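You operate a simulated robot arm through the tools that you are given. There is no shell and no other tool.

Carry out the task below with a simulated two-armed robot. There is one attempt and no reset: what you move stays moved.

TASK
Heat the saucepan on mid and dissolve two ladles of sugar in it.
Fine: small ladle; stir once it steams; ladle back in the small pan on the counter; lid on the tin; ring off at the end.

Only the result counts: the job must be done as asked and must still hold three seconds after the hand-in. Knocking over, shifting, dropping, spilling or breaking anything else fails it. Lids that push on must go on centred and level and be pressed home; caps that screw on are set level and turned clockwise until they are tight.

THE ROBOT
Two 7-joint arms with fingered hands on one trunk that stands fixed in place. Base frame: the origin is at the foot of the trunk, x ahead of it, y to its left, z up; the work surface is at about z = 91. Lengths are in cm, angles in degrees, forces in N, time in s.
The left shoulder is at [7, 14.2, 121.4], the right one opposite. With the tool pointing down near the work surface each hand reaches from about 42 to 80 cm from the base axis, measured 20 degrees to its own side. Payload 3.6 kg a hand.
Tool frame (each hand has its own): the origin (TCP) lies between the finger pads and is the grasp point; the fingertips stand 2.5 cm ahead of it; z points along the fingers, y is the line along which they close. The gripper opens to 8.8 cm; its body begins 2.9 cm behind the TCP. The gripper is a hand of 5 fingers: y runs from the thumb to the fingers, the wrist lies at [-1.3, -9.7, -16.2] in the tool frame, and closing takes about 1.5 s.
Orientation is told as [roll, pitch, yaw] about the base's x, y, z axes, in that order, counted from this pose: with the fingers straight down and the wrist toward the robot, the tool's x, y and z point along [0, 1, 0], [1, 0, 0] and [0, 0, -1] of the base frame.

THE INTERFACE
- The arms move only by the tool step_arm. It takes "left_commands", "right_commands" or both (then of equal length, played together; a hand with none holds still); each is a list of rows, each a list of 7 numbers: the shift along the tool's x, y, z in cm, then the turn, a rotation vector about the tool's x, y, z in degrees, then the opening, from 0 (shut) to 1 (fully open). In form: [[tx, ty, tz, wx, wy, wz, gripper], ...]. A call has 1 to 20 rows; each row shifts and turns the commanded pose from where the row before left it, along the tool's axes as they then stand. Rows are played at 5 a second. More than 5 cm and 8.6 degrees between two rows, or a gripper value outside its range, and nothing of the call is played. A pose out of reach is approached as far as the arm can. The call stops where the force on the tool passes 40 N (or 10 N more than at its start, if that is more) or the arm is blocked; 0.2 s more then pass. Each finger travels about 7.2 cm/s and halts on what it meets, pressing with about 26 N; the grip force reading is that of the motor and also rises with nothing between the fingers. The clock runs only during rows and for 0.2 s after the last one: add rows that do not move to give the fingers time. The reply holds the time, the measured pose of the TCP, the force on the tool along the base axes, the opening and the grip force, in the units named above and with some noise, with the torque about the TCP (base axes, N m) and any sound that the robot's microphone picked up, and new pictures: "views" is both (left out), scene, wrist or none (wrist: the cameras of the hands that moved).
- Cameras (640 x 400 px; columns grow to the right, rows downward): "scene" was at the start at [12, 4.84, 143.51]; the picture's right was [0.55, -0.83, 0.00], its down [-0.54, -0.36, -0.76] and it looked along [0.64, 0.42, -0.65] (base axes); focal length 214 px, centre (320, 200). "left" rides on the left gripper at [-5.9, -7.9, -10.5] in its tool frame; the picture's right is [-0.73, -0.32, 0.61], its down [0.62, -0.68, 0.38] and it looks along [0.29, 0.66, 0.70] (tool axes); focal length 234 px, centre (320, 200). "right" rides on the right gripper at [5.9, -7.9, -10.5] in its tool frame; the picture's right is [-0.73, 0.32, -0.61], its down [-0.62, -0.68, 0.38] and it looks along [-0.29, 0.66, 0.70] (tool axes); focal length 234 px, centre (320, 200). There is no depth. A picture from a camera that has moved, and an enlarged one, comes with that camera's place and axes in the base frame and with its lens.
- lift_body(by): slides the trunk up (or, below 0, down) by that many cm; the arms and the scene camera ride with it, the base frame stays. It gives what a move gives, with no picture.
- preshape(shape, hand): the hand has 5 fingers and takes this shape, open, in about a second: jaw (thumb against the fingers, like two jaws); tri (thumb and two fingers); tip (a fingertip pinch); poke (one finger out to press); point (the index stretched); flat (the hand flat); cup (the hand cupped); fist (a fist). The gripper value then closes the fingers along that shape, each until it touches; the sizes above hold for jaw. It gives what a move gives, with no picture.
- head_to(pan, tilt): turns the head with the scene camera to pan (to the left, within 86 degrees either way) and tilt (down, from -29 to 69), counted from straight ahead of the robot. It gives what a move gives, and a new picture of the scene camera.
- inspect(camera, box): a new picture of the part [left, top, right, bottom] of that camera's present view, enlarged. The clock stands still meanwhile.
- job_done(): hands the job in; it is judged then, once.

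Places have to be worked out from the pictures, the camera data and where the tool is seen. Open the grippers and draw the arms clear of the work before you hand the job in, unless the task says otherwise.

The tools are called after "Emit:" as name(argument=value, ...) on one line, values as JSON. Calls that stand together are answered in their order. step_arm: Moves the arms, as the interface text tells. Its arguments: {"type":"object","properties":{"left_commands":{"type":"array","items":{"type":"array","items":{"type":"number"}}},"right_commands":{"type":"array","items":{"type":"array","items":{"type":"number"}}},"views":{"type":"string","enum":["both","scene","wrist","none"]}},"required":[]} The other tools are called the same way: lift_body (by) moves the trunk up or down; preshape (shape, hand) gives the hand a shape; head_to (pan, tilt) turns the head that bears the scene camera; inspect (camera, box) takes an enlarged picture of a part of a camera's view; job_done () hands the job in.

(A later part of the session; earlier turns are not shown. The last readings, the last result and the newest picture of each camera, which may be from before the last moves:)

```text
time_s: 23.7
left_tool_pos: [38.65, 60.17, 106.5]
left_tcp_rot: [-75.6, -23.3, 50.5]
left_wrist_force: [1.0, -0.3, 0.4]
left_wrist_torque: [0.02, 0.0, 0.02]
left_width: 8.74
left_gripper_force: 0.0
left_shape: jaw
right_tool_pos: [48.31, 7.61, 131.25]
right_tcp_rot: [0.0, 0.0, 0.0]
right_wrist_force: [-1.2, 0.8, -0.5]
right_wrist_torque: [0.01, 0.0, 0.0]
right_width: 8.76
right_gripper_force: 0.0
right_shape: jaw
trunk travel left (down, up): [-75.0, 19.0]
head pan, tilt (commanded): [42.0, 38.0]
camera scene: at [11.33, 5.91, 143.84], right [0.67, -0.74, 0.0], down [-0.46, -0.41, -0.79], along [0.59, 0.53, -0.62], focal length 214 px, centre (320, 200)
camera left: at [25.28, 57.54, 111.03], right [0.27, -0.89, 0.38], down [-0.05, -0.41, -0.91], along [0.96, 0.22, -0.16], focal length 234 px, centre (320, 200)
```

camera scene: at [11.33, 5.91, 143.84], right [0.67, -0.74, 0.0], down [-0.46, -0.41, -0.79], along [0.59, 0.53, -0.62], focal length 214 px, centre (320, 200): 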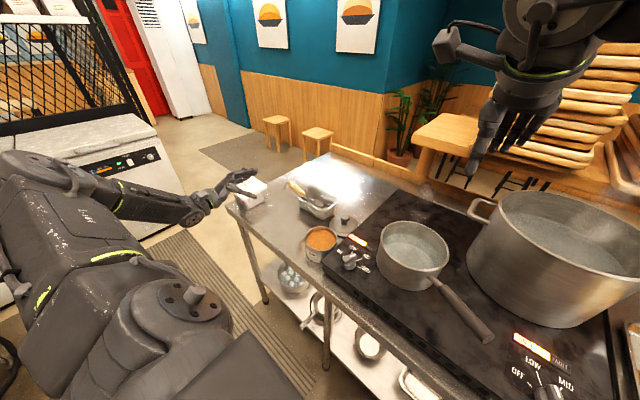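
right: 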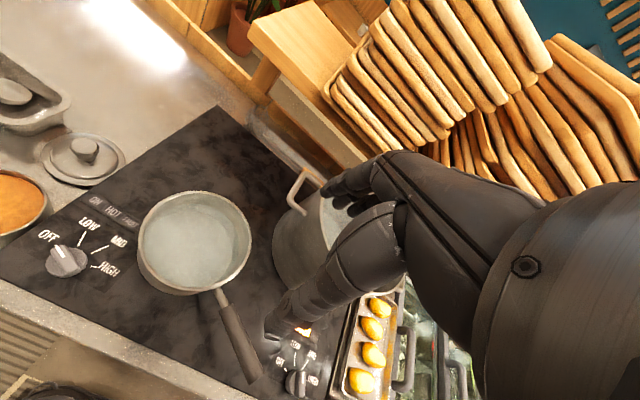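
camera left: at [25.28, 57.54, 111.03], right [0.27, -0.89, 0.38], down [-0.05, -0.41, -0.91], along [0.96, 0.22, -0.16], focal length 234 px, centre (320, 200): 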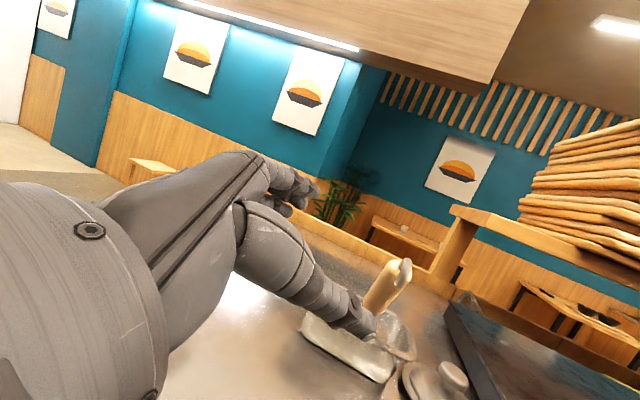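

Orientation reached and the handle appears just where I predicted. I zoom in to refine before approaching.

Emit:
inspect(camera="left", box=[300, 230, 460, 370])

Emit:
inspect(camera="scene", box=[200, 150, 360, 250])

```text
2.86 times, centred on (380, 300) of left
camera zoom: at [25.28, 57.54, 111.03], right [0.27, -0.89, 0.38], down [-0.05, -0.41, -0.91], along [0.96, 0.22, -0.16], focal length 669 px, centre (149, -86)
```

zoom: 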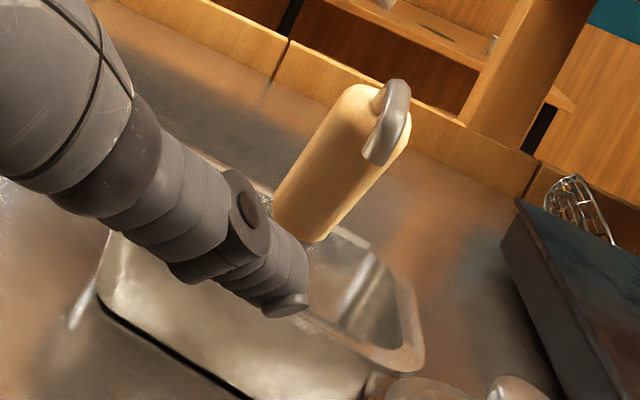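

```text
4.00 times, centred on (280, 200) of scene
camera zoom: at [11.33, 5.91, 143.84], right [0.67, -0.74, 0.0], down [-0.46, -0.41, -0.79], along [0.59, 0.53, -0.62], focal length 858 px, centre (480, 200)
```

zoom: 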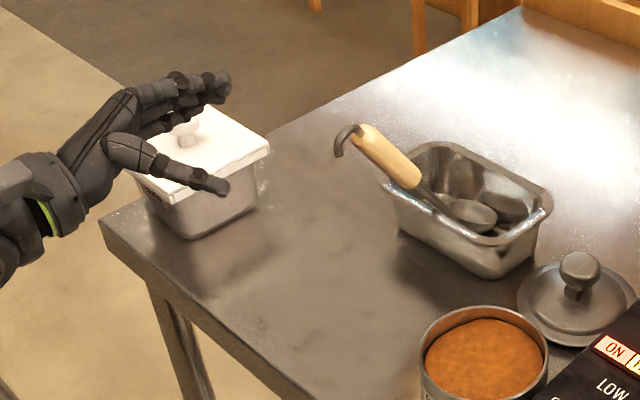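

Aligned: the approach line passes straight to the grasp point. I advance 9 cm along the fingers and look again.

Emit:
step_arm(left_commands=[[0, 0, 3, 0, 0, 0, 1], [0, 0, 3, 0, 0, 0, 1], [0, 0, 3, 0, 0, 0, 1], [0, 0, 0, 0, 0, 0, 1]], views="both")

Emit:
inspect(camera="left", box=[220, 130, 420, 330])

Emit:
inspect(camera="scene", box=[220, 150, 340, 230])

```text
time_s: 24.7
left_tool_pos: [45.9, 55.25, 104.23]
left_tcp_rot: [-75.6, -23.3, 50.5]
left_wrist_force: [0.6, 0.5, 0.3]
left_wrist_torque: [-0.02, -0.01, 0.0]
left_width: 8.76
left_gripper_force: 0.1
left_shape: jaw
right_tool_pos: [48.33, 7.66, 131.23]
right_tcp_rot: [0.0, 0.1, 0.0]
right_wrist_force: [-0.6, 0.5, 0.1]
right_wrist_torque: [0.03, 0.01, 0.02]
right_width: 8.78
right_gripper_force: 0.0
right_shape: jaw
trunk travel left (down, up): [-75.0, 19.0]
head pan, tilt (commanded): [42.0, 38.0]
camera scene: at [11.31, 5.93, 143.84], right [0.67, -0.74, 0.0], down [-0.46, -0.41, -0.79], along [0.59, 0.53, -0.62], focal length 214 px, centre (320, 200)
camera left: at [32.52, 52.59, 109.02], right [0.27, -0.89, 0.38], down [-0.05, -0.41, -0.91], along [0.96, 0.22, -0.16], focal length 234 px, centre (320, 200)
```

scene: 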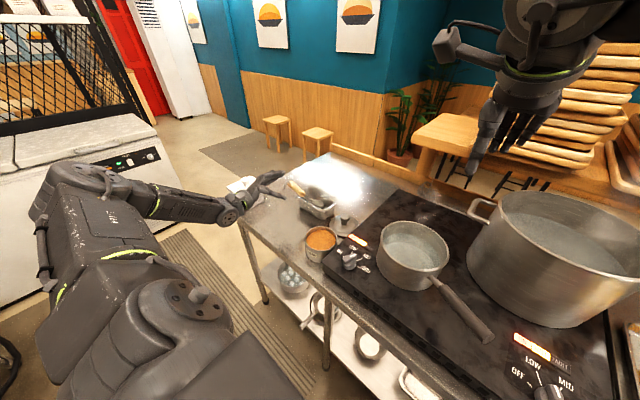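
left: 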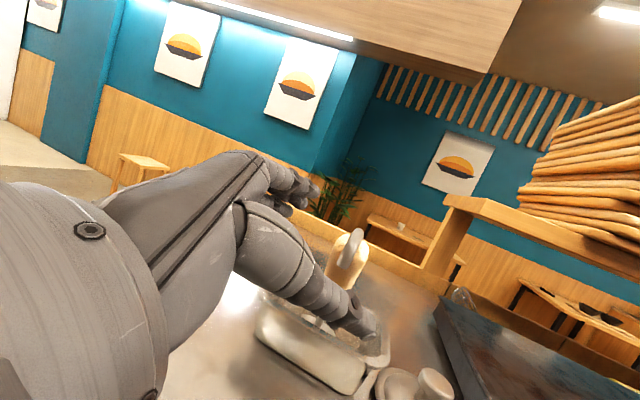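

```text
2.00 times, centred on (320, 230) of left
camera zoom: at [32.52, 52.59, 109.02], right [0.27, -0.89, 0.38], down [-0.05, -0.41, -0.91], along [0.96, 0.22, -0.16], focal length 468 px, centre (320, 140)
```

zoom: 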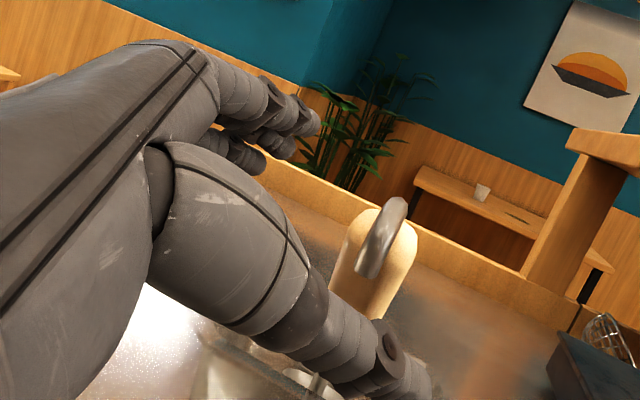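

```text
5.00 times, centred on (280, 190) of scene
camera zoom: at [11.31, 5.93, 143.84], right [0.67, -0.74, 0.0], down [-0.46, -0.41, -0.79], along [0.59, 0.53, -0.62], focal length 1072 px, centre (520, 250)
```

zoom: 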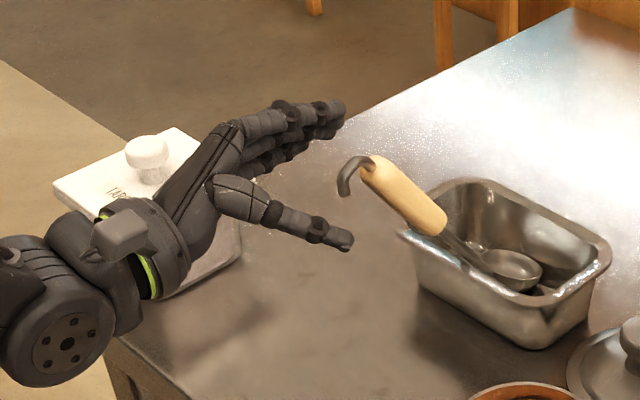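

The handle end enters the gap between thumb and fingers. I advance the last 4.6 cm and look before closing.

Emit:
step_arm(left_commands=[[0, 0, 1.5, 0, 0, 0, 1], [0, 0, 1.5, 0, 0, 0, 1], [0, 0, 1.6, 0, 0, 0, 1], [0, 0, 0, 0, 0, 0, 1]], views="wrist")

Emit:
inspect(camera="left", box=[220, 130, 420, 330])

Emit:
inspect(camera="scene", box=[240, 160, 340, 230])

```text
time_s: 25.7
left_tool_pos: [49.68, 52.78, 103.2]
left_tcp_rot: [-75.5, -23.2, 50.4]
left_wrist_force: [1.6, 0.0, 0.0]
left_wrist_torque: [0.0, -0.02, -0.02]
left_width: 8.78
left_gripper_force: 0.1
left_shape: jaw
right_tool_pos: [48.32, 7.67, 131.27]
right_tcp_rot: [0.1, 0.0, 0.1]
right_wrist_force: [-0.3, -1.0, 0.1]
right_wrist_torque: [0.0, -0.02, 0.05]
right_width: 8.77
right_gripper_force: 0.0
right_shape: jaw
trunk travel left (down, up): [-75.0, 19.0]
head pan, tilt (commanded): [42.0, 38.0]
camera left: at [36.3, 50.09, 107.85], right [0.27, -0.89, 0.38], down [-0.06, -0.41, -0.91], along [0.96, 0.22, -0.16], focal length 234 px, centre (320, 200)
```

left: 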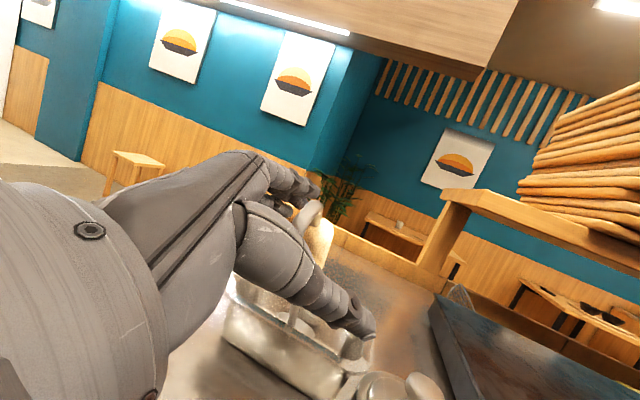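

```text
2.00 times, centred on (320, 230) of left
camera zoom: at [36.3, 50.09, 107.85], right [0.27, -0.89, 0.38], down [-0.06, -0.41, -0.91], along [0.96, 0.22, -0.16], focal length 468 px, centre (320, 140)
```

zoom: 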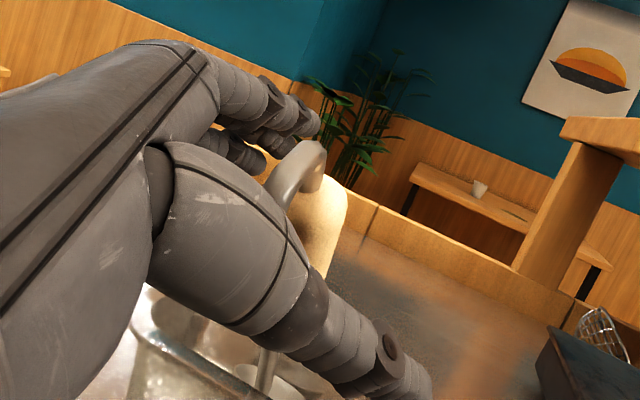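

```text
5.71 times, centred on (290, 195) of scene
camera zoom: at [11.33, 5.93, 143.84], right [0.67, -0.74, 0.0], down [-0.46, -0.41, -0.79], along [0.59, 0.53, -0.62], focal length 1226 px, centre (491, 229)
```

zoom: 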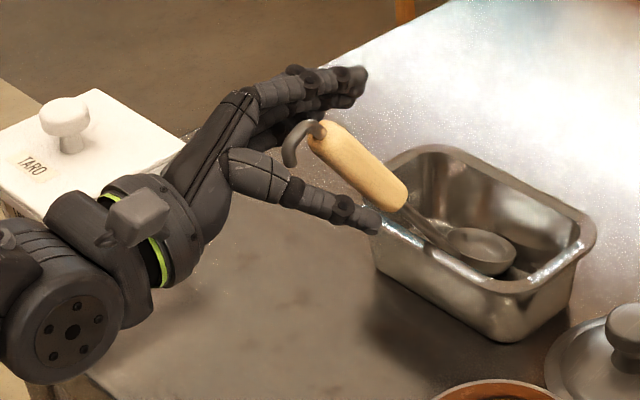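

Handle sits between thumb and fingers with clearance to the palm. I close the hand.

Emit:
step_arm(left_commands=[[0.3, 0, 0.3, 0, 0, 0, 0.8], [0, 0, 0, 0, 0, 0, 0.5], [0, 0, 0, 0, 0, 0, 0.25], [0, 0, 0, 0, 0, 0, 0], [0, 0, 0, 0, 0, 0, 0], [0, 0, 0, 0, 0, 0, 0], [0, 0, 0, 0, 0, 0, 0]], views="wrist")

Emit:
inspect(camera="left", box=[220, 130, 420, 330])

Emit:
inspect(camera="scene", box=[240, 160, 340, 230])

```text
time_s: 27.3
left_tool_pos: [50.06, 52.8, 102.89]
left_tcp_rot: [-75.5, -23.3, 50.4]
left_wrist_force: [0.5, 0.1, 0.6]
left_wrist_torque: [0.0, 0.05, 0.0]
left_width: 2.14
left_gripper_force: 26.1
left_shape: jaw
right_tool_pos: [48.23, 7.45, 131.21]
right_tcp_rot: [0.0, 0.0, 0.0]
right_wrist_force: [1.4, 0.4, 0.1]
right_wrist_torque: [-0.02, 0.02, 0.01]
right_width: 8.8
right_gripper_force: 0.0
right_shape: jaw
trunk travel left (down, up): [-75.0, 19.0]
head pan, tilt (commanded): [42.0, 38.0]
camera left: at [36.61, 50.1, 107.52], right [0.27, -0.89, 0.38], down [-0.06, -0.41, -0.91], along [0.96, 0.22, -0.16], focal length 234 px, centre (320, 200)
```

left: 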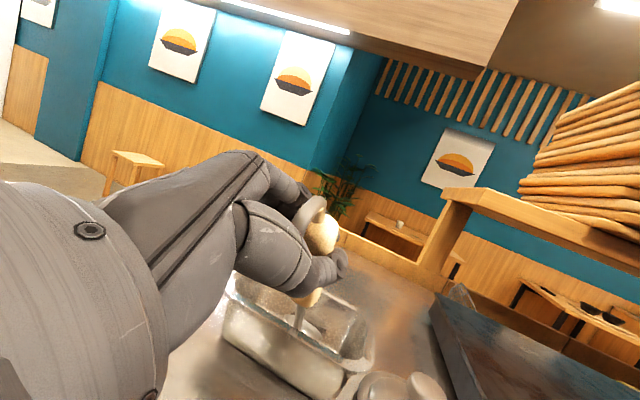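

```text
2.00 times, centred on (320, 230) of left
camera zoom: at [36.61, 50.1, 107.52], right [0.27, -0.89, 0.38], down [-0.06, -0.41, -0.91], along [0.96, 0.22, -0.16], focal length 468 px, centre (320, 140)
```

zoom: 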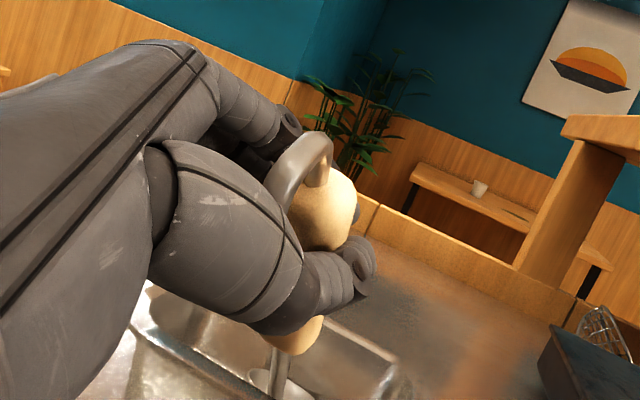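

```text
5.71 times, centred on (290, 195) of scene
camera zoom: at [11.36, 5.93, 143.84], right [0.67, -0.74, 0.0], down [-0.46, -0.41, -0.79], along [0.59, 0.53, -0.62], focal length 1226 px, centre (491, 229)
```

zoom: 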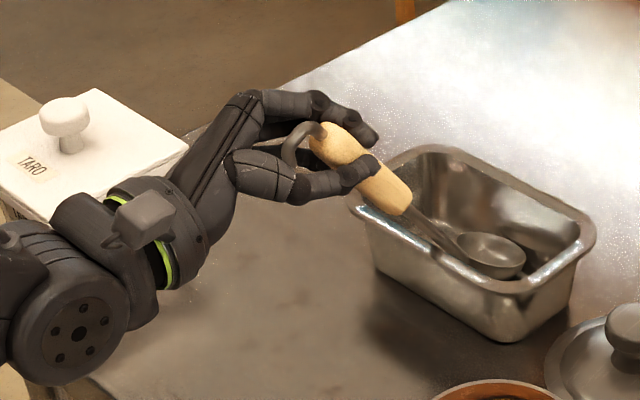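

Gripped (2.1 cm wide, 26 N). I lift straight up slowly and watch that only the ladle comes.

Emit:
step_arm(left_commands=[[-0.89, 0.4, -0.23, 0, 0, 0, 0], [-0.89, 0.4, -0.23, 0, 0, 0, 0], [-1.78, 0.8, -0.46, 0, 0, 0, 0], [-1.78, 0.8, -0.46, 0, 0, 0, 0], [-1.78, 0.8, -0.46, 0, 0, 0, 0], [-1.78, 0.8, -0.46, 0, 0, 0, 0], [0, 0, 0, 0, 0, 0, 0]], views="both")

Emit:
inspect(camera="scene", box=[240, 140, 360, 230])

```text
time_s: 28.9
left_tool_pos: [50.02, 52.85, 112.8]
left_tcp_rot: [-75.6, -23.3, 50.5]
left_wrist_force: [0.3, 0.1, -0.7]
left_wrist_torque: [0.0, 0.06, 0.01]
left_width: 2.13
left_gripper_force: 26.2
left_shape: jaw
right_tool_pos: [48.33, 7.74, 131.11]
right_tcp_rot: [-0.1, 0.1, 0.0]
right_wrist_force: [0.4, 0.2, -0.6]
right_wrist_torque: [0.03, -0.03, 0.0]
right_width: 8.8
right_gripper_force: 0.0
right_shape: jaw
trunk travel left (down, up): [-75.0, 19.0]
head pan, tilt (commanded): [42.0, 38.0]
camera scene: at [11.37, 5.95, 143.84], right [0.67, -0.74, 0.0], down [-0.46, -0.41, -0.79], along [0.59, 0.53, -0.62], focal length 214 px, centre (320, 200)
camera left: at [36.67, 50.19, 117.54], right [0.27, -0.89, 0.38], down [-0.06, -0.41, -0.91], along [0.96, 0.22, -0.16], focal length 234 px, centre (320, 200)
```

scene: 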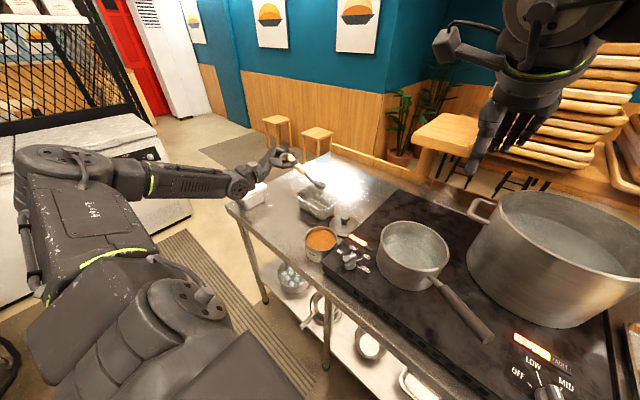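
left: 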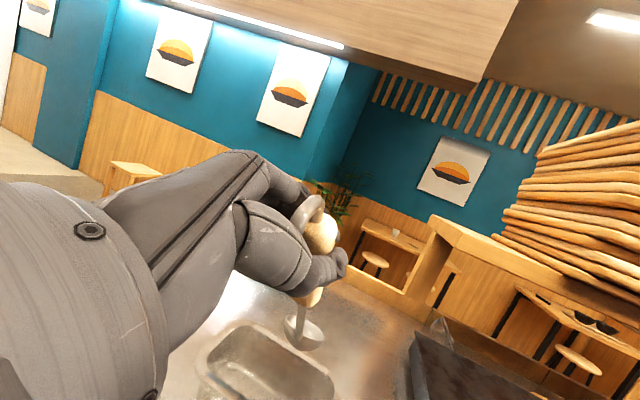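

```text
4.44 times, centred on (300, 185) of scene
camera zoom: at [11.37, 5.95, 143.84], right [0.67, -0.74, 0.0], down [-0.46, -0.41, -0.79], along [0.59, 0.53, -0.62], focal length 953 px, centre (409, 267)
```

zoom: 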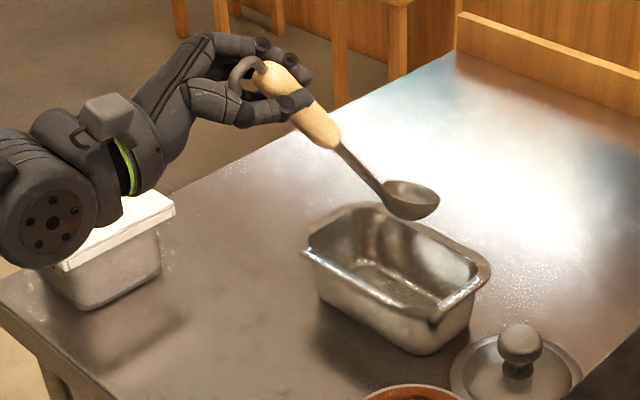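

The ladle lifted cleanly. I zoom in on the bowl from both cameras to fix its pose in the hand.

Emit:
inspect(camera="left", box=[260, 270, 360, 370])

Emit:
inspect(camera="scene", box=[290, 160, 340, 200])

```text
4.00 times, centred on (310, 320) of left
camera zoom: at [36.67, 50.19, 117.54], right [0.27, -0.89, 0.38], down [-0.06, -0.41, -0.91], along [0.96, 0.22, -0.16], focal length 937 px, centre (360, -280)
```

zoom: 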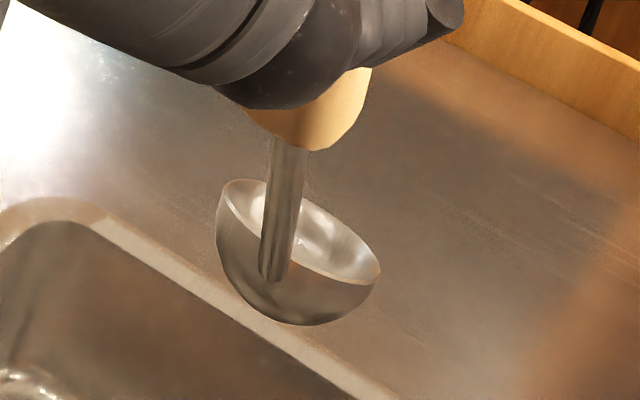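

```text
10.00 times, centred on (315, 180) of scene
camera zoom: at [11.37, 5.95, 143.84], right [0.67, -0.74, 0.0], down [-0.46, -0.41, -0.79], along [0.59, 0.53, -0.62], focal length 2145 px, centre (370, 400)
```

zoom: 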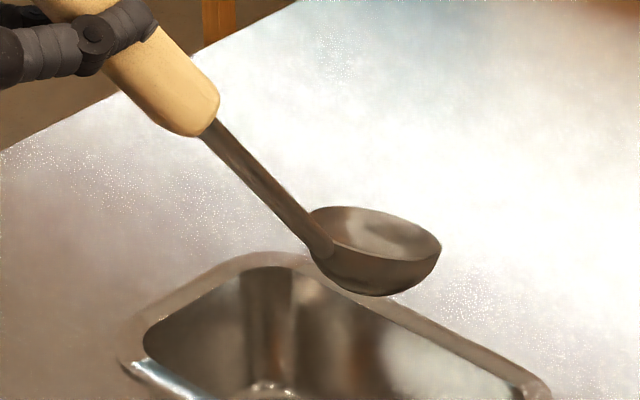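

Bowl rim centre is at [62.6, 51.8, 98.2], i.e. about (13.2, 0.8, 14.1) in the tool frame with its opening roughly up. Now I measure the sugar tin and saucepan more precisely.

Emit:
inspect(camera="scene", box=[290, 210, 360, 270])

Emit:
inspect(camera="scene", box=[360, 200, 470, 310])

Emit:
inspect(camera="right", box=[0, 100, 260, 300])

```text
6.67 times, centred on (325, 240) of scene
camera zoom: at [11.37, 5.95, 143.84], right [0.67, -0.74, 0.0], down [-0.46, -0.41, -0.79], along [0.59, 0.53, -0.62], focal length 1430 px, centre (287, -67)
```

zoom: 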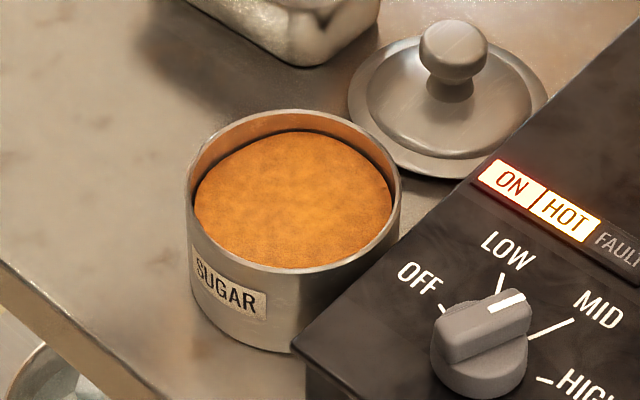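

```text
3.64 times, centred on (415, 255) of scene
camera zoom: at [11.37, 5.95, 143.84], right [0.67, -0.74, 0.0], down [-0.46, -0.41, -0.79], along [0.59, 0.53, -0.62], focal length 780 px, centre (-26, 0)
```

zoom: 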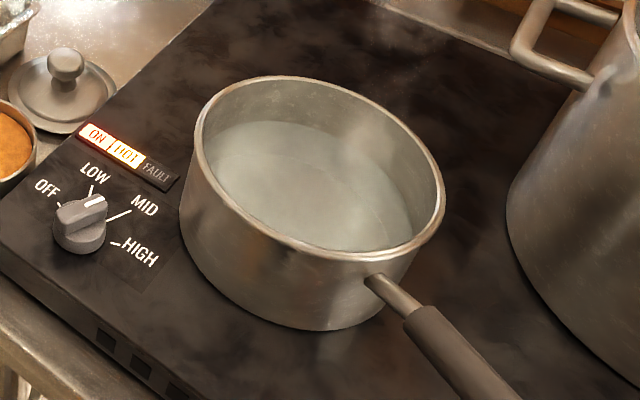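

```text
2.00 times, centred on (130, 200) of right
camera zoom: at [40.53, 13.48, 141.55], right [0.32, -0.73, 0.61], down [-0.68, -0.62, -0.38], along [0.66, -0.29, -0.7], focal length 468 px, centre (700, 200)
```

zoom: 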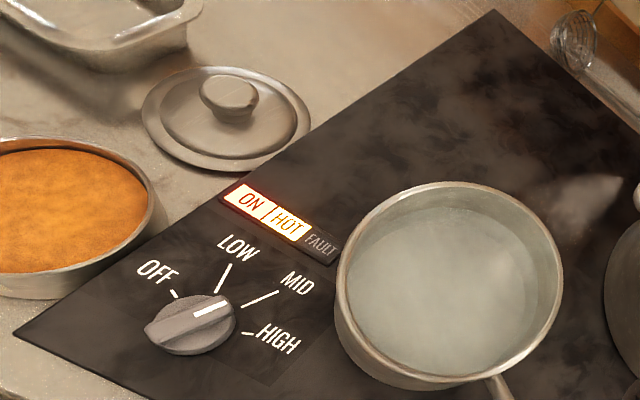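

Tin centre ≈[46.35, 37.0], rim z ≈91.5, sugar ≈0.9 cm below the rim; saucepan centre ≈[54.5, 12.8], rim ≈100.3, water ≈96.4. I raise the ladle, tilt it forward and carry it above the tin for scooping.

Emit:
step_arm(left_commands=[[-2.67, 1.19, -0.685, 0, 0, 0, 0], [-2.67, 1.19, -0.685, 0, 0, 0, 0], [0, 0, 0, 6.1, 2.09, 1.67, 0], [0, 0, 0, 6.1, 2.09, 1.67, 0], [0, 0, 0, 6.1, 2.09, 1.67, 0], [0, 0, 0, 6.1, 2.09, 1.67, 0], [0, 0, 0, 6.1, 2.09, 1.67, 0], [-1.462, -3.002, 1.382, 0, 0, 0, 0], [-1.462, -3.002, 1.382, 0, 0, 0, 0], [-1.462, -3.002, 1.382, 0, 0, 0, 0], [-1.462, -3.002, 1.382, 0, 0, 0, 0], [-1.462, -3.002, 1.382, 0, 0, 0, 0], [0, 0, 0, 0, 0, 0, 0]], views="both")

Emit:
inspect(camera="scene", box=[270, 160, 380, 270])

Emit:
inspect(camera="left", box=[240, 200, 440, 400])

Emit:
inspect(camera="right", box=[0, 60, 200, 300])

```text
time_s: 31.7
left_tool_pos: [38.89, 38.96, 116.03]
left_tcp_rot: [-52.9, -17.5, 17.4]
left_wrist_force: [0.7, -0.1, -0.1]
left_wrist_torque: [0.0, 0.04, 0.0]
left_width: 2.05
left_gripper_force: 25.8
left_shape: jaw
right_tool_pos: [48.4, 7.7, 131.09]
right_tcp_rot: [-0.1, 0.0, -0.1]
right_wrist_force: [0.2, 0.7, -0.7]
right_wrist_torque: [0.04, -0.03, 0.04]
right_width: 8.77
right_gripper_force: 0.1
right_shape: jaw
trunk travel left (down, up): [-75.0, 19.0]
head pan, tilt (commanded): [42.0, 38.0]
camera scene: at [11.43, 5.97, 143.83], right [0.67, -0.74, 0.0], down [-0.46, -0.41, -0.79], along [0.59, 0.53, -0.62], focal length 214 px, centre (320, 200)
camera left: at [27.06, 40.35, 124.32], right [-0.08, -0.99, 0.11], down [-0.43, -0.06, -0.9], along [0.9, -0.12, -0.42], focal length 234 px, centre (320, 200)
```

scene: 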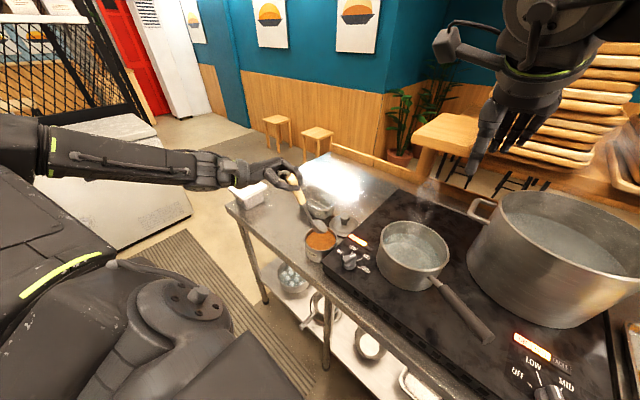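
left: 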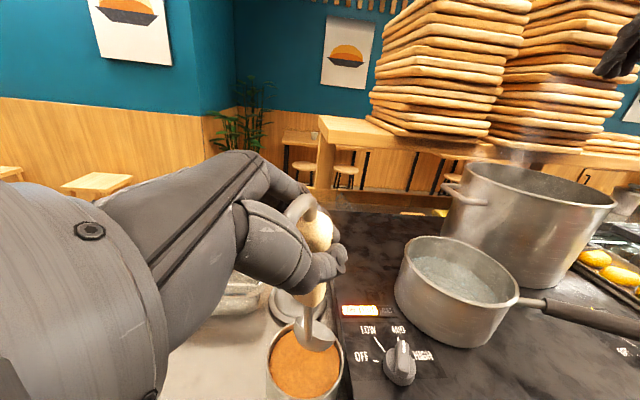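

```text
3.64 times, centred on (325, 215) of scene
camera zoom: at [11.43, 5.97, 143.83], right [0.67, -0.74, 0.0], down [-0.46, -0.41, -0.79], along [0.59, 0.53, -0.62], focal length 780 px, centre (302, 146)
```

zoom: 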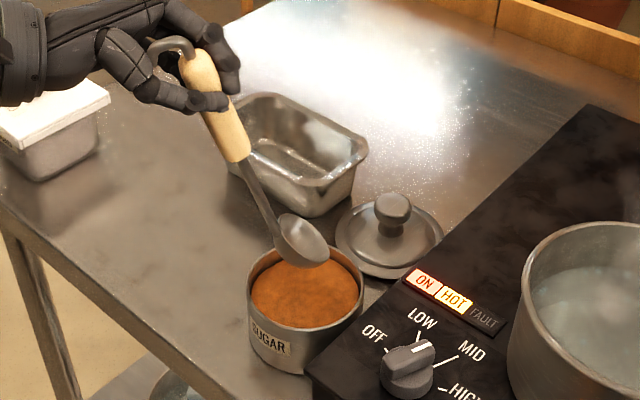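

```text
2.00 times, centred on (340, 300) of left
camera zoom: at [27.06, 40.35, 124.32], right [-0.08, -0.99, 0.11], down [-0.43, -0.06, -0.9], along [0.9, -0.12, -0.42], focal length 468 px, centre (280, 0)
```

zoom: 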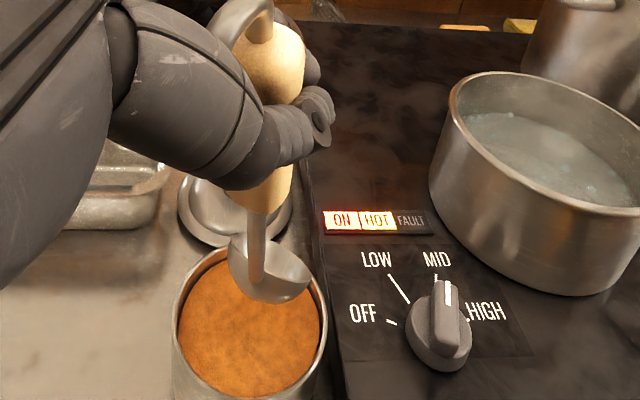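

```text
1.67 times, centred on (100, 180) of right
camera zoom: at [40.58, 13.49, 141.53], right [0.32, -0.73, 0.61], down [-0.68, -0.62, -0.38], along [0.66, -0.29, -0.7], focal length 390 px, centre (687, 233)
```

zoom: 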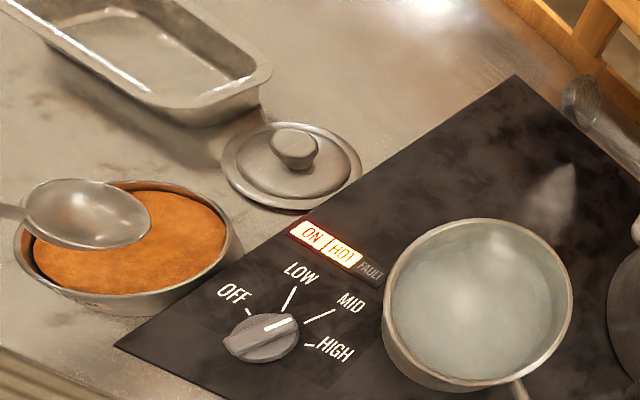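

All three cameras agree that the bowl centre is at [45.8, 36.7, 98], just above the tin. I shift it 1 cm and lower it to just above the sugar to verify alignment.

Emit:
step_arm(left_commands=[[0.644, 0.39, -0.653, 0, 0, 0, 0], [1.524, -0.598, 1.147, 0, 0, 0, 0], [1.524, -0.598, 1.147, 0, 0, 0, 0], [0, 0, 0, 0, 0, 0, 0]], views="wrist")

Emit:
inspect(camera="scene", box=[290, 200, 360, 270])

Emit:
inspect(camera="left", box=[240, 260, 380, 400])

Emit:
inspect(camera="right", box=[0, 100, 140, 280])

```text
time_s: 32.7
left_tool_pos: [38.88, 40.03, 111.9]
left_tcp_rot: [-52.9, -17.4, 17.4]
left_wrist_force: [-0.4, 0.5, 0.5]
left_wrist_torque: [0.05, 0.02, -0.01]
left_width: 2.05
left_gripper_force: 25.9
left_shape: jaw
right_tool_pos: [48.35, 7.6, 131.18]
right_tcp_rot: [0.0, 0.0, 0.0]
right_wrist_force: [0.1, -0.2, -0.4]
right_wrist_torque: [0.02, 0.0, 0.0]
right_width: 8.76
right_gripper_force: 0.1
right_shape: jaw
trunk travel left (down, up): [-75.0, 19.0]
head pan, tilt (commanded): [42.0, 38.0]
camera left: at [27.06, 41.35, 120.25], right [-0.08, -0.99, 0.11], down [-0.43, -0.06, -0.9], along [0.9, -0.12, -0.42], focal length 234 px, centre (320, 200)
```

left: 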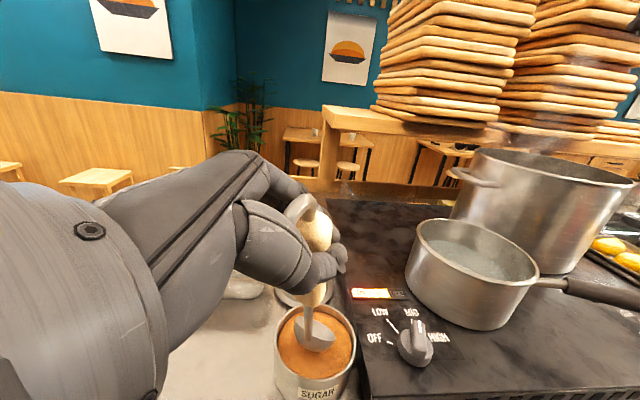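

```text
5.71 times, centred on (325, 235) of scene
camera zoom: at [11.32, 5.88, 143.85], right [0.67, -0.74, 0.0], down [-0.46, -0.41, -0.79], along [0.59, 0.53, -0.62], focal length 1226 px, centre (291, 0)
```

zoom: 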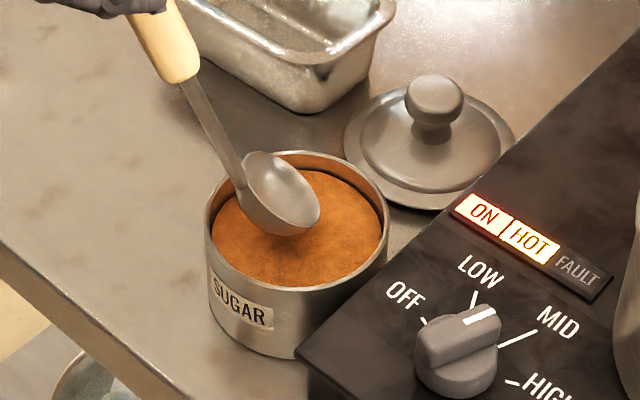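

```text
2.86 times, centred on (310, 330) of left
camera zoom: at [27.06, 41.35, 120.25], right [-0.08, -0.99, 0.11], down [-0.43, -0.06, -0.9], along [0.9, -0.12, -0.42], focal length 669 px, centre (349, -171)
```

zoom: 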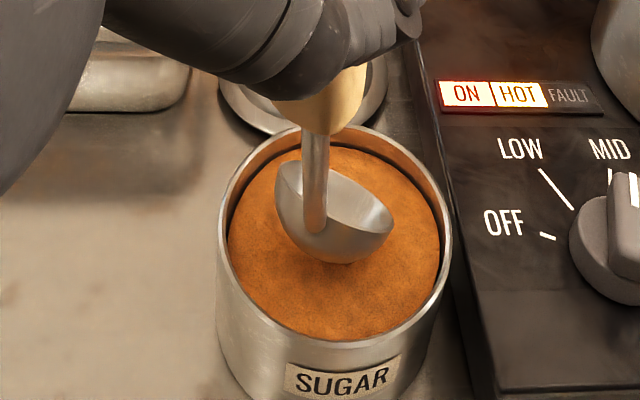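

```text
2.22 times, centred on (70, 190) of right
camera zoom: at [40.48, 13.41, 141.57], right [0.32, -0.73, 0.61], down [-0.68, -0.62, -0.38], along [0.66, -0.29, -0.7], focal length 520 px, centre (876, 222)
```

zoom: 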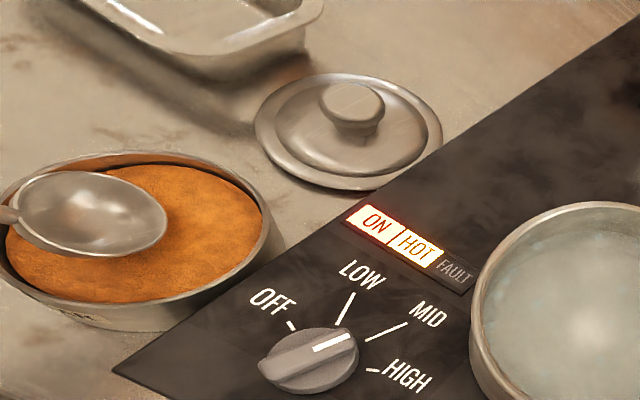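

Alignment is good. I plunge the tilted bowl into the sugar and check the force.

Emit:
step_arm(left_commands=[[1.12, -0.44, 0.843, 0, 0, 0, 0], [1.12, -0.44, 0.843, 0, 0, 0, 0], [1.12, -0.44, 0.843, 0, 0, 0, 0], [0, 0, 0, 0, 0, 0, 0]], views="wrist")

Emit:
inspect(camera="scene", box=[290, 200, 360, 270])

Emit:
inspect(camera="left", box=[240, 260, 380, 400])

```text
time_s: 33.7
left_tool_pos: [39.1, 40.05, 107.58]
left_tcp_rot: [-52.9, -17.5, 17.4]
left_wrist_force: [0.4, -0.2, -0.7]
left_wrist_torque: [0.02, 0.04, 0.04]
left_width: 2.06
left_gripper_force: 26.1
left_shape: jaw
right_tool_pos: [48.34, 7.64, 131.12]
right_tcp_rot: [0.0, 0.0, 0.0]
right_wrist_force: [0.1, 0.4, -0.5]
right_wrist_torque: [0.01, 0.02, 0.01]
right_width: 8.78
right_gripper_force: 0.1
right_shape: jaw
trunk travel left (down, up): [-75.0, 19.0]
head pan, tilt (commanded): [42.0, 38.0]
camera left: at [27.26, 41.43, 115.89], right [-0.08, -0.99, 0.11], down [-0.43, -0.06, -0.9], along [0.9, -0.12, -0.42], focal length 234 px, centre (320, 200)
```

left: 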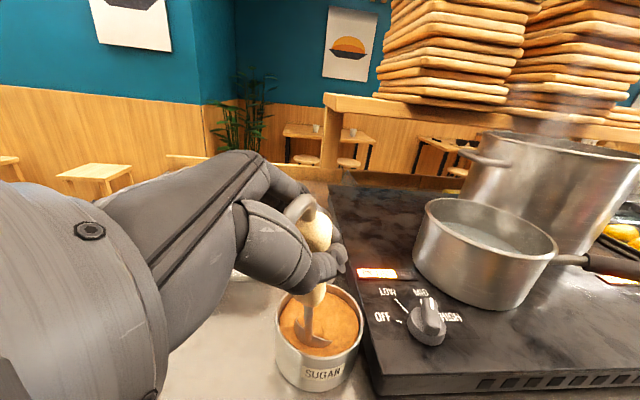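

```text
5.71 times, centred on (325, 235) of scene
camera zoom: at [11.34, 5.92, 143.84], right [0.67, -0.74, 0.0], down [-0.46, -0.41, -0.79], along [0.59, 0.53, -0.62], focal length 1226 px, centre (291, 0)
```

zoom: 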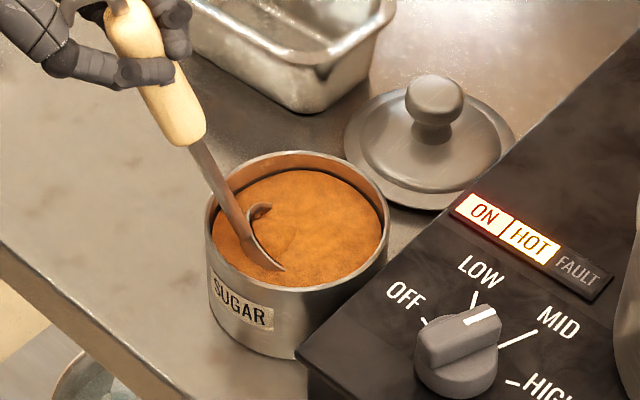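

```text
2.86 times, centred on (310, 330) of left
camera zoom: at [27.26, 41.43, 115.89], right [-0.08, -0.99, 0.11], down [-0.43, -0.06, -0.9], along [0.9, -0.12, -0.42], focal length 669 px, centre (349, -171)
```

zoom: 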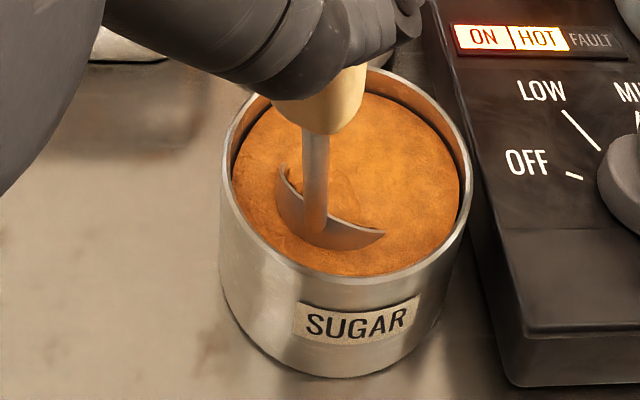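

The sugar yields softly; the rim centre is only about at surface level. I go 1.2 cm deeper, sweep forward while levelling the bowl, and lift slowly above the tin.

Emit:
step_arm(left_commands=[[0.914, -0.359, 0.688, 0, 0, 0, 0], [1.146, -0.45, -0.696, -2.1, -5.35, 0, 0], [1.189, -0.466, -0.666, -2.1, -5.35, 0, 0], [1.232, -0.484, -0.641, -2.1, -5.35, 0, 0], [1.271, -0.499, -0.628, -2.1, -5.35, 0, 0], [0, 0, 0, 0, 0, 0, 0], [-0.91, 0.357, -0.208, 0, 0, 0, 0], [-0.91, 0.357, -0.208, 0, 0, 0, 0], [-0.91, 0.357, -0.208, 0, 0, 0, 0], [-0.91, 0.357, -0.208, 0, 0, 0, 0], [-0.91, 0.357, -0.208, 0, 0, 0, 0], [0, 0, 0, 0, 0, 0, 0]], views="wrist")

Emit:
inspect(camera="scene", box=[290, 200, 360, 270])

Emit:
inspect(camera="left", box=[240, 260, 380, 400])

Emit:
inspect(camera="right", box=[0, 100, 140, 280])

```text
time_s: 36.3
left_tool_pos: [36.75, 44.04, 108.02]
left_tcp_rot: [-77.0, -21.0, 25.5]
left_wrist_force: [-0.5, -0.8, -0.7]
left_wrist_torque: [0.04, 0.02, 0.01]
left_width: 2.0
left_gripper_force: 25.9
left_shape: jaw
right_tool_pos: [48.33, 7.58, 131.08]
right_tcp_rot: [0.1, 0.1, -0.1]
right_wrist_force: [-0.1, 1.0, 0.7]
right_wrist_torque: [0.03, 0.02, 0.02]
right_width: 8.74
right_gripper_force: 0.0
right_shape: jaw
trunk travel left (down, up): [-75.0, 19.0]
head pan, tilt (commanded): [42.0, 38.0]
camera left: at [23.58, 47.64, 112.85], right [-0.13, -0.9, 0.42], down [-0.25, -0.38, -0.89], along [0.96, -0.22, -0.17], focal length 234 px, centre (320, 200)
```

left: 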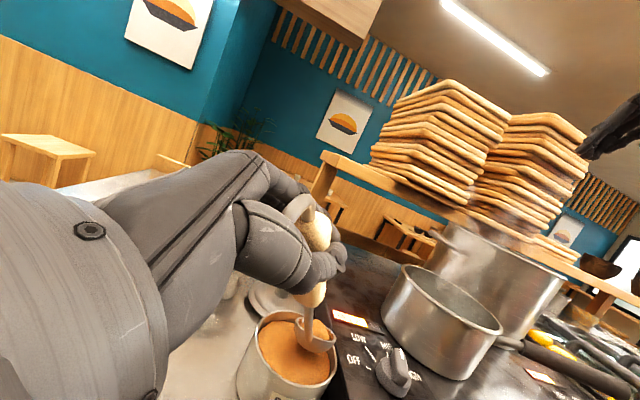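

```text
5.71 times, centred on (325, 235) of scene
camera zoom: at [11.36, 5.94, 143.84], right [0.67, -0.74, 0.0], down [-0.46, -0.41, -0.79], along [0.59, 0.53, -0.62], focal length 1226 px, centre (291, 0)
```

zoom: 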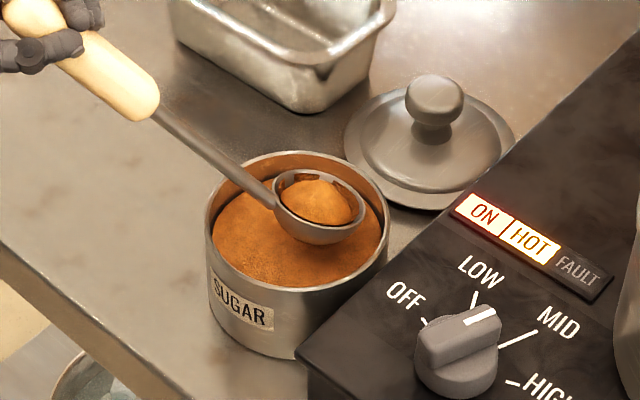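

```text
2.86 times, centred on (310, 330) of left
camera zoom: at [23.58, 47.64, 112.85], right [-0.13, -0.9, 0.42], down [-0.25, -0.38, -0.89], along [0.96, -0.22, -0.17], focal length 669 px, centre (349, -171)
```

zoom: 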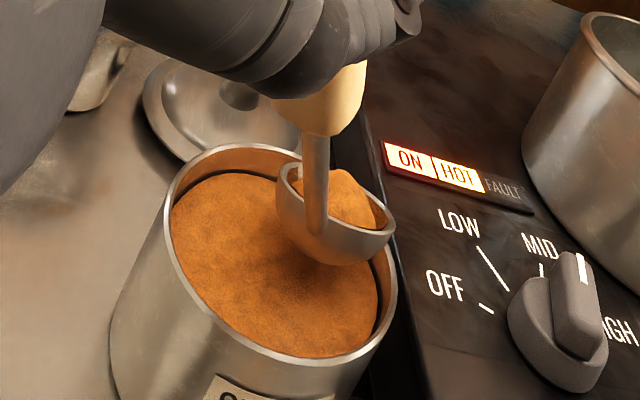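

```text
2.22 times, centred on (70, 190) of right
camera zoom: at [40.51, 13.47, 141.55], right [0.32, -0.73, 0.61], down [-0.68, -0.62, -0.38], along [0.66, -0.29, -0.7], focal length 520 px, centre (876, 222)
```

zoom: 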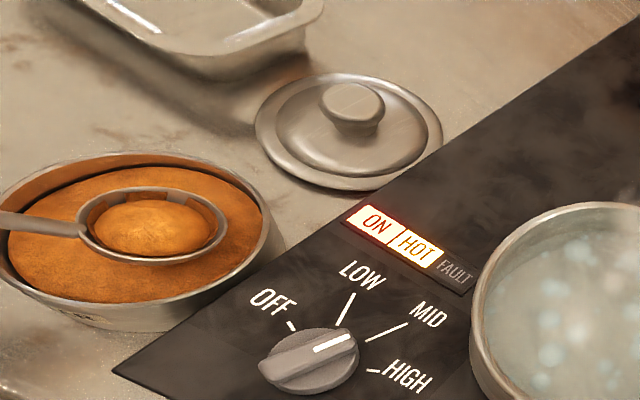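

The ladle holds a full, level-ish mound of sugar, and the water already bubbles. I lift, level, and carry it smoothly over the saucepan, moving the right arm 10 cm away to the right for clearance.

Emit:
step_arm(left_commands=[[-2.275, 0.893, -0.52, 0, 0, 0, 0], [-2.275, 0.893, -0.52, 0, 0, 0, 0], [-2.275, 0.893, -0.52, 0, 0, 0, 0], [-2.275, 0.893, -0.52, 0, 0, 0, 0], [-2.275, 0.893, -0.52, 0, 0, 0, 0], [1.48, -0.58, -1.15, -2.19, -5.58, 0, 0], [1.48, -0.58, -1.15, -2.19, -5.58, 0, 0], [0, 0, 0, 4.65, -1.825, 0, 0], [0, 0, 0, 4.65, -1.825, 0, 0], [0, 0, 2, 0, 0, 0, 0], [0, 0, 2.7, 0, 0, 0, 0], [0, 0, 2.7, 0, 0, 0, 0], [0, 0, 2.7, 0, 0, 0, 0], [0, 0, 2.7, 0, 0, 0, 0], [0, 0, 2.7, 0, 0, 0, 0], [0, 0, 2.7, 0, 0, 0, 0], [0, 0, 2.7, 0, 0, 0, 0], [0, 0, 2, 0, 0, 0, 0], [0, 0, 1.3, 0, 0, 0, 0], [0, 0, 0, 0, 0, 0, 0]], right_commands=[[-2, 0, 0, 0, 0, 0, 1], [-2, 0, 0, 0, 0, 0, 1], [-2, 0, 0, 0, 0, 0, 1], [-2, 0, 0, 0, 0, 0, 1], [-2, 0, 0, 0, 0, 0, 1], [0, 0, 0, 0, 0, 0, 1], [0, 0, 0, 0, 0, 0, 1], [0, 0, 0, 0, 0, 0, 1], [0, 0, 0, 0, 0, 0, 1], [0, 0, 0, 0, 0, 0, 1], [0, 0, 0, 0, 0, 0, 1], [0, 0, 0, 0, 0, 0, 1], [0, 0, 0, 0, 0, 0, 1], [0, 0, 0, 0, 0, 0, 1], [0, 0, 0, 0, 0, 0, 1], [0, 0, 0, 0, 0, 0, 1], [0, 0, 0, 0, 0, 0, 1], [0, 0, 0, 0, 0, 0, 1], [0, 0, 0, 0, 0, 0, 1], [0, 0, 0, 0, 0, 0, 1]], views="both")

Emit:
inspect(camera="scene", box=[340, 180, 480, 300])

Emit:
inspect(camera="left", box=[240, 200, 440, 400])

```text
time_s: 40.5
left_tool_pos: [43.56, 23.72, 117.52]
left_tcp_rot: [-90.0, -21.4, 19.9]
left_wrist_force: [0.1, -0.8, -1.0]
left_wrist_torque: [0.07, 0.03, 0.02]
left_width: 1.9
left_gripper_force: 26.0
left_shape: jaw
right_tool_pos: [48.13, -2.35, 131.22]
right_tcp_rot: [-0.1, 0.1, 0.1]
right_wrist_force: [0.4, 0.5, 0.0]
right_wrist_torque: [0.02, 0.02, -0.01]
right_width: 8.76
right_gripper_force: 0.0
right_shape: jaw
trunk travel left (down, up): [-75.0, 19.0]
head pan, tilt (commanded): [42.0, 38.0]
camera scene: at [11.34, 5.92, 143.84], right [0.67, -0.74, 0.0], down [-0.46, -0.41, -0.79], along [0.59, 0.53, -0.62], focal length 214 px, centre (320, 200)
camera right: at [40.35, 3.49, 141.53], right [0.32, -0.73, 0.61], down [-0.68, -0.62, -0.38], along [0.66, -0.29, -0.7], focal length 234 px, centre (320, 200)
camera left: at [31.03, 30.23, 120.37], right [-0.32, -0.77, 0.56], down [-0.25, -0.5, -0.83], along [0.91, -0.41, -0.03], focal length 234 px, centre (320, 200)
```

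scene: 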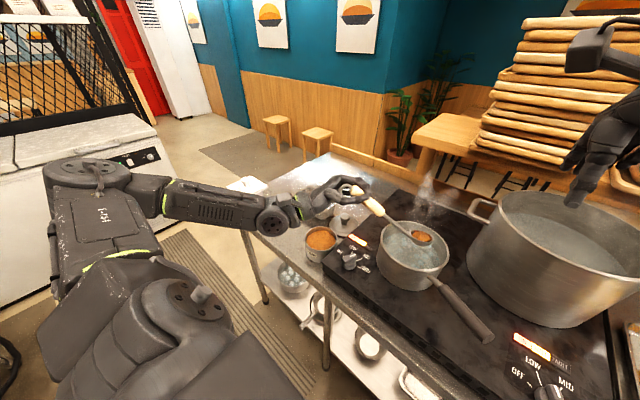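
right: 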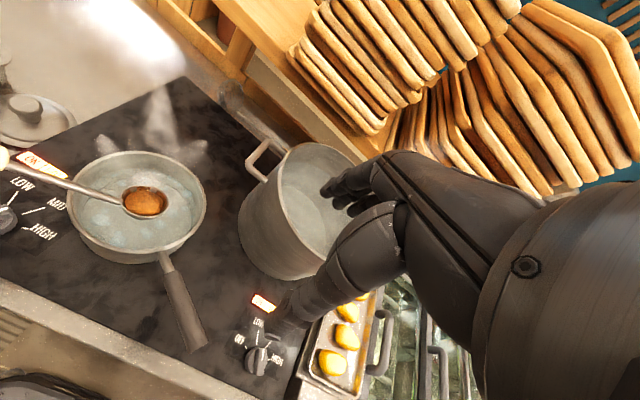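
left: 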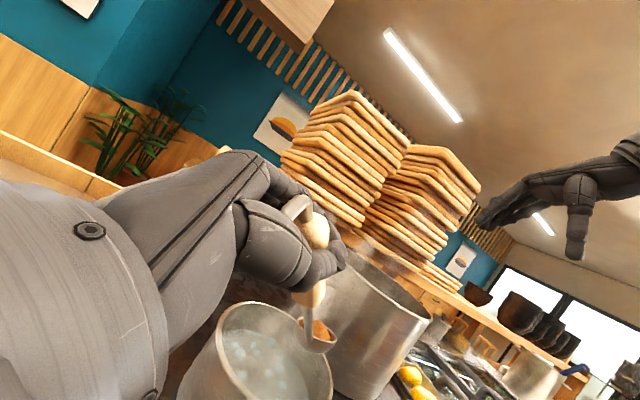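

```text
3.33 times, centred on (410, 240) of scene
camera zoom: at [11.34, 5.92, 143.84], right [0.67, -0.74, 0.0], down [-0.46, -0.41, -0.79], along [0.59, 0.53, -0.62], focal length 715 px, centre (20, 67)
```

zoom: 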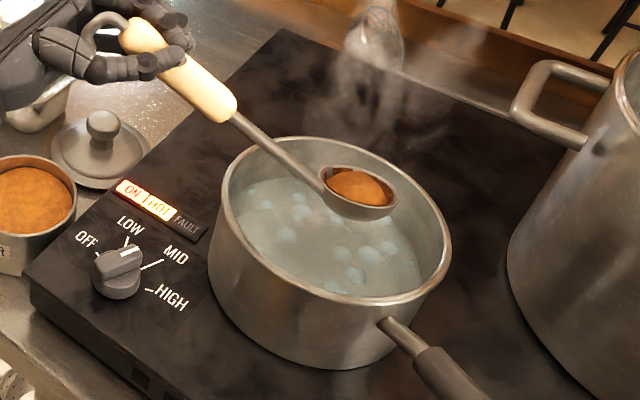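

```text
2.00 times, centred on (340, 300) of left
camera zoom: at [31.03, 30.23, 120.37], right [-0.32, -0.77, 0.56], down [-0.25, -0.5, -0.83], along [0.91, -0.41, -0.03], focal length 468 px, centre (280, 0)
```

zoom: 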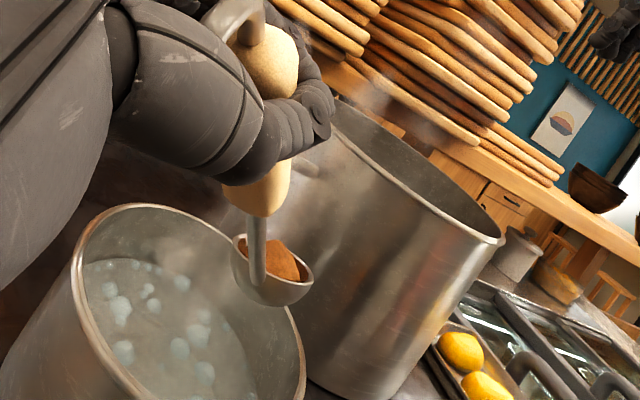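

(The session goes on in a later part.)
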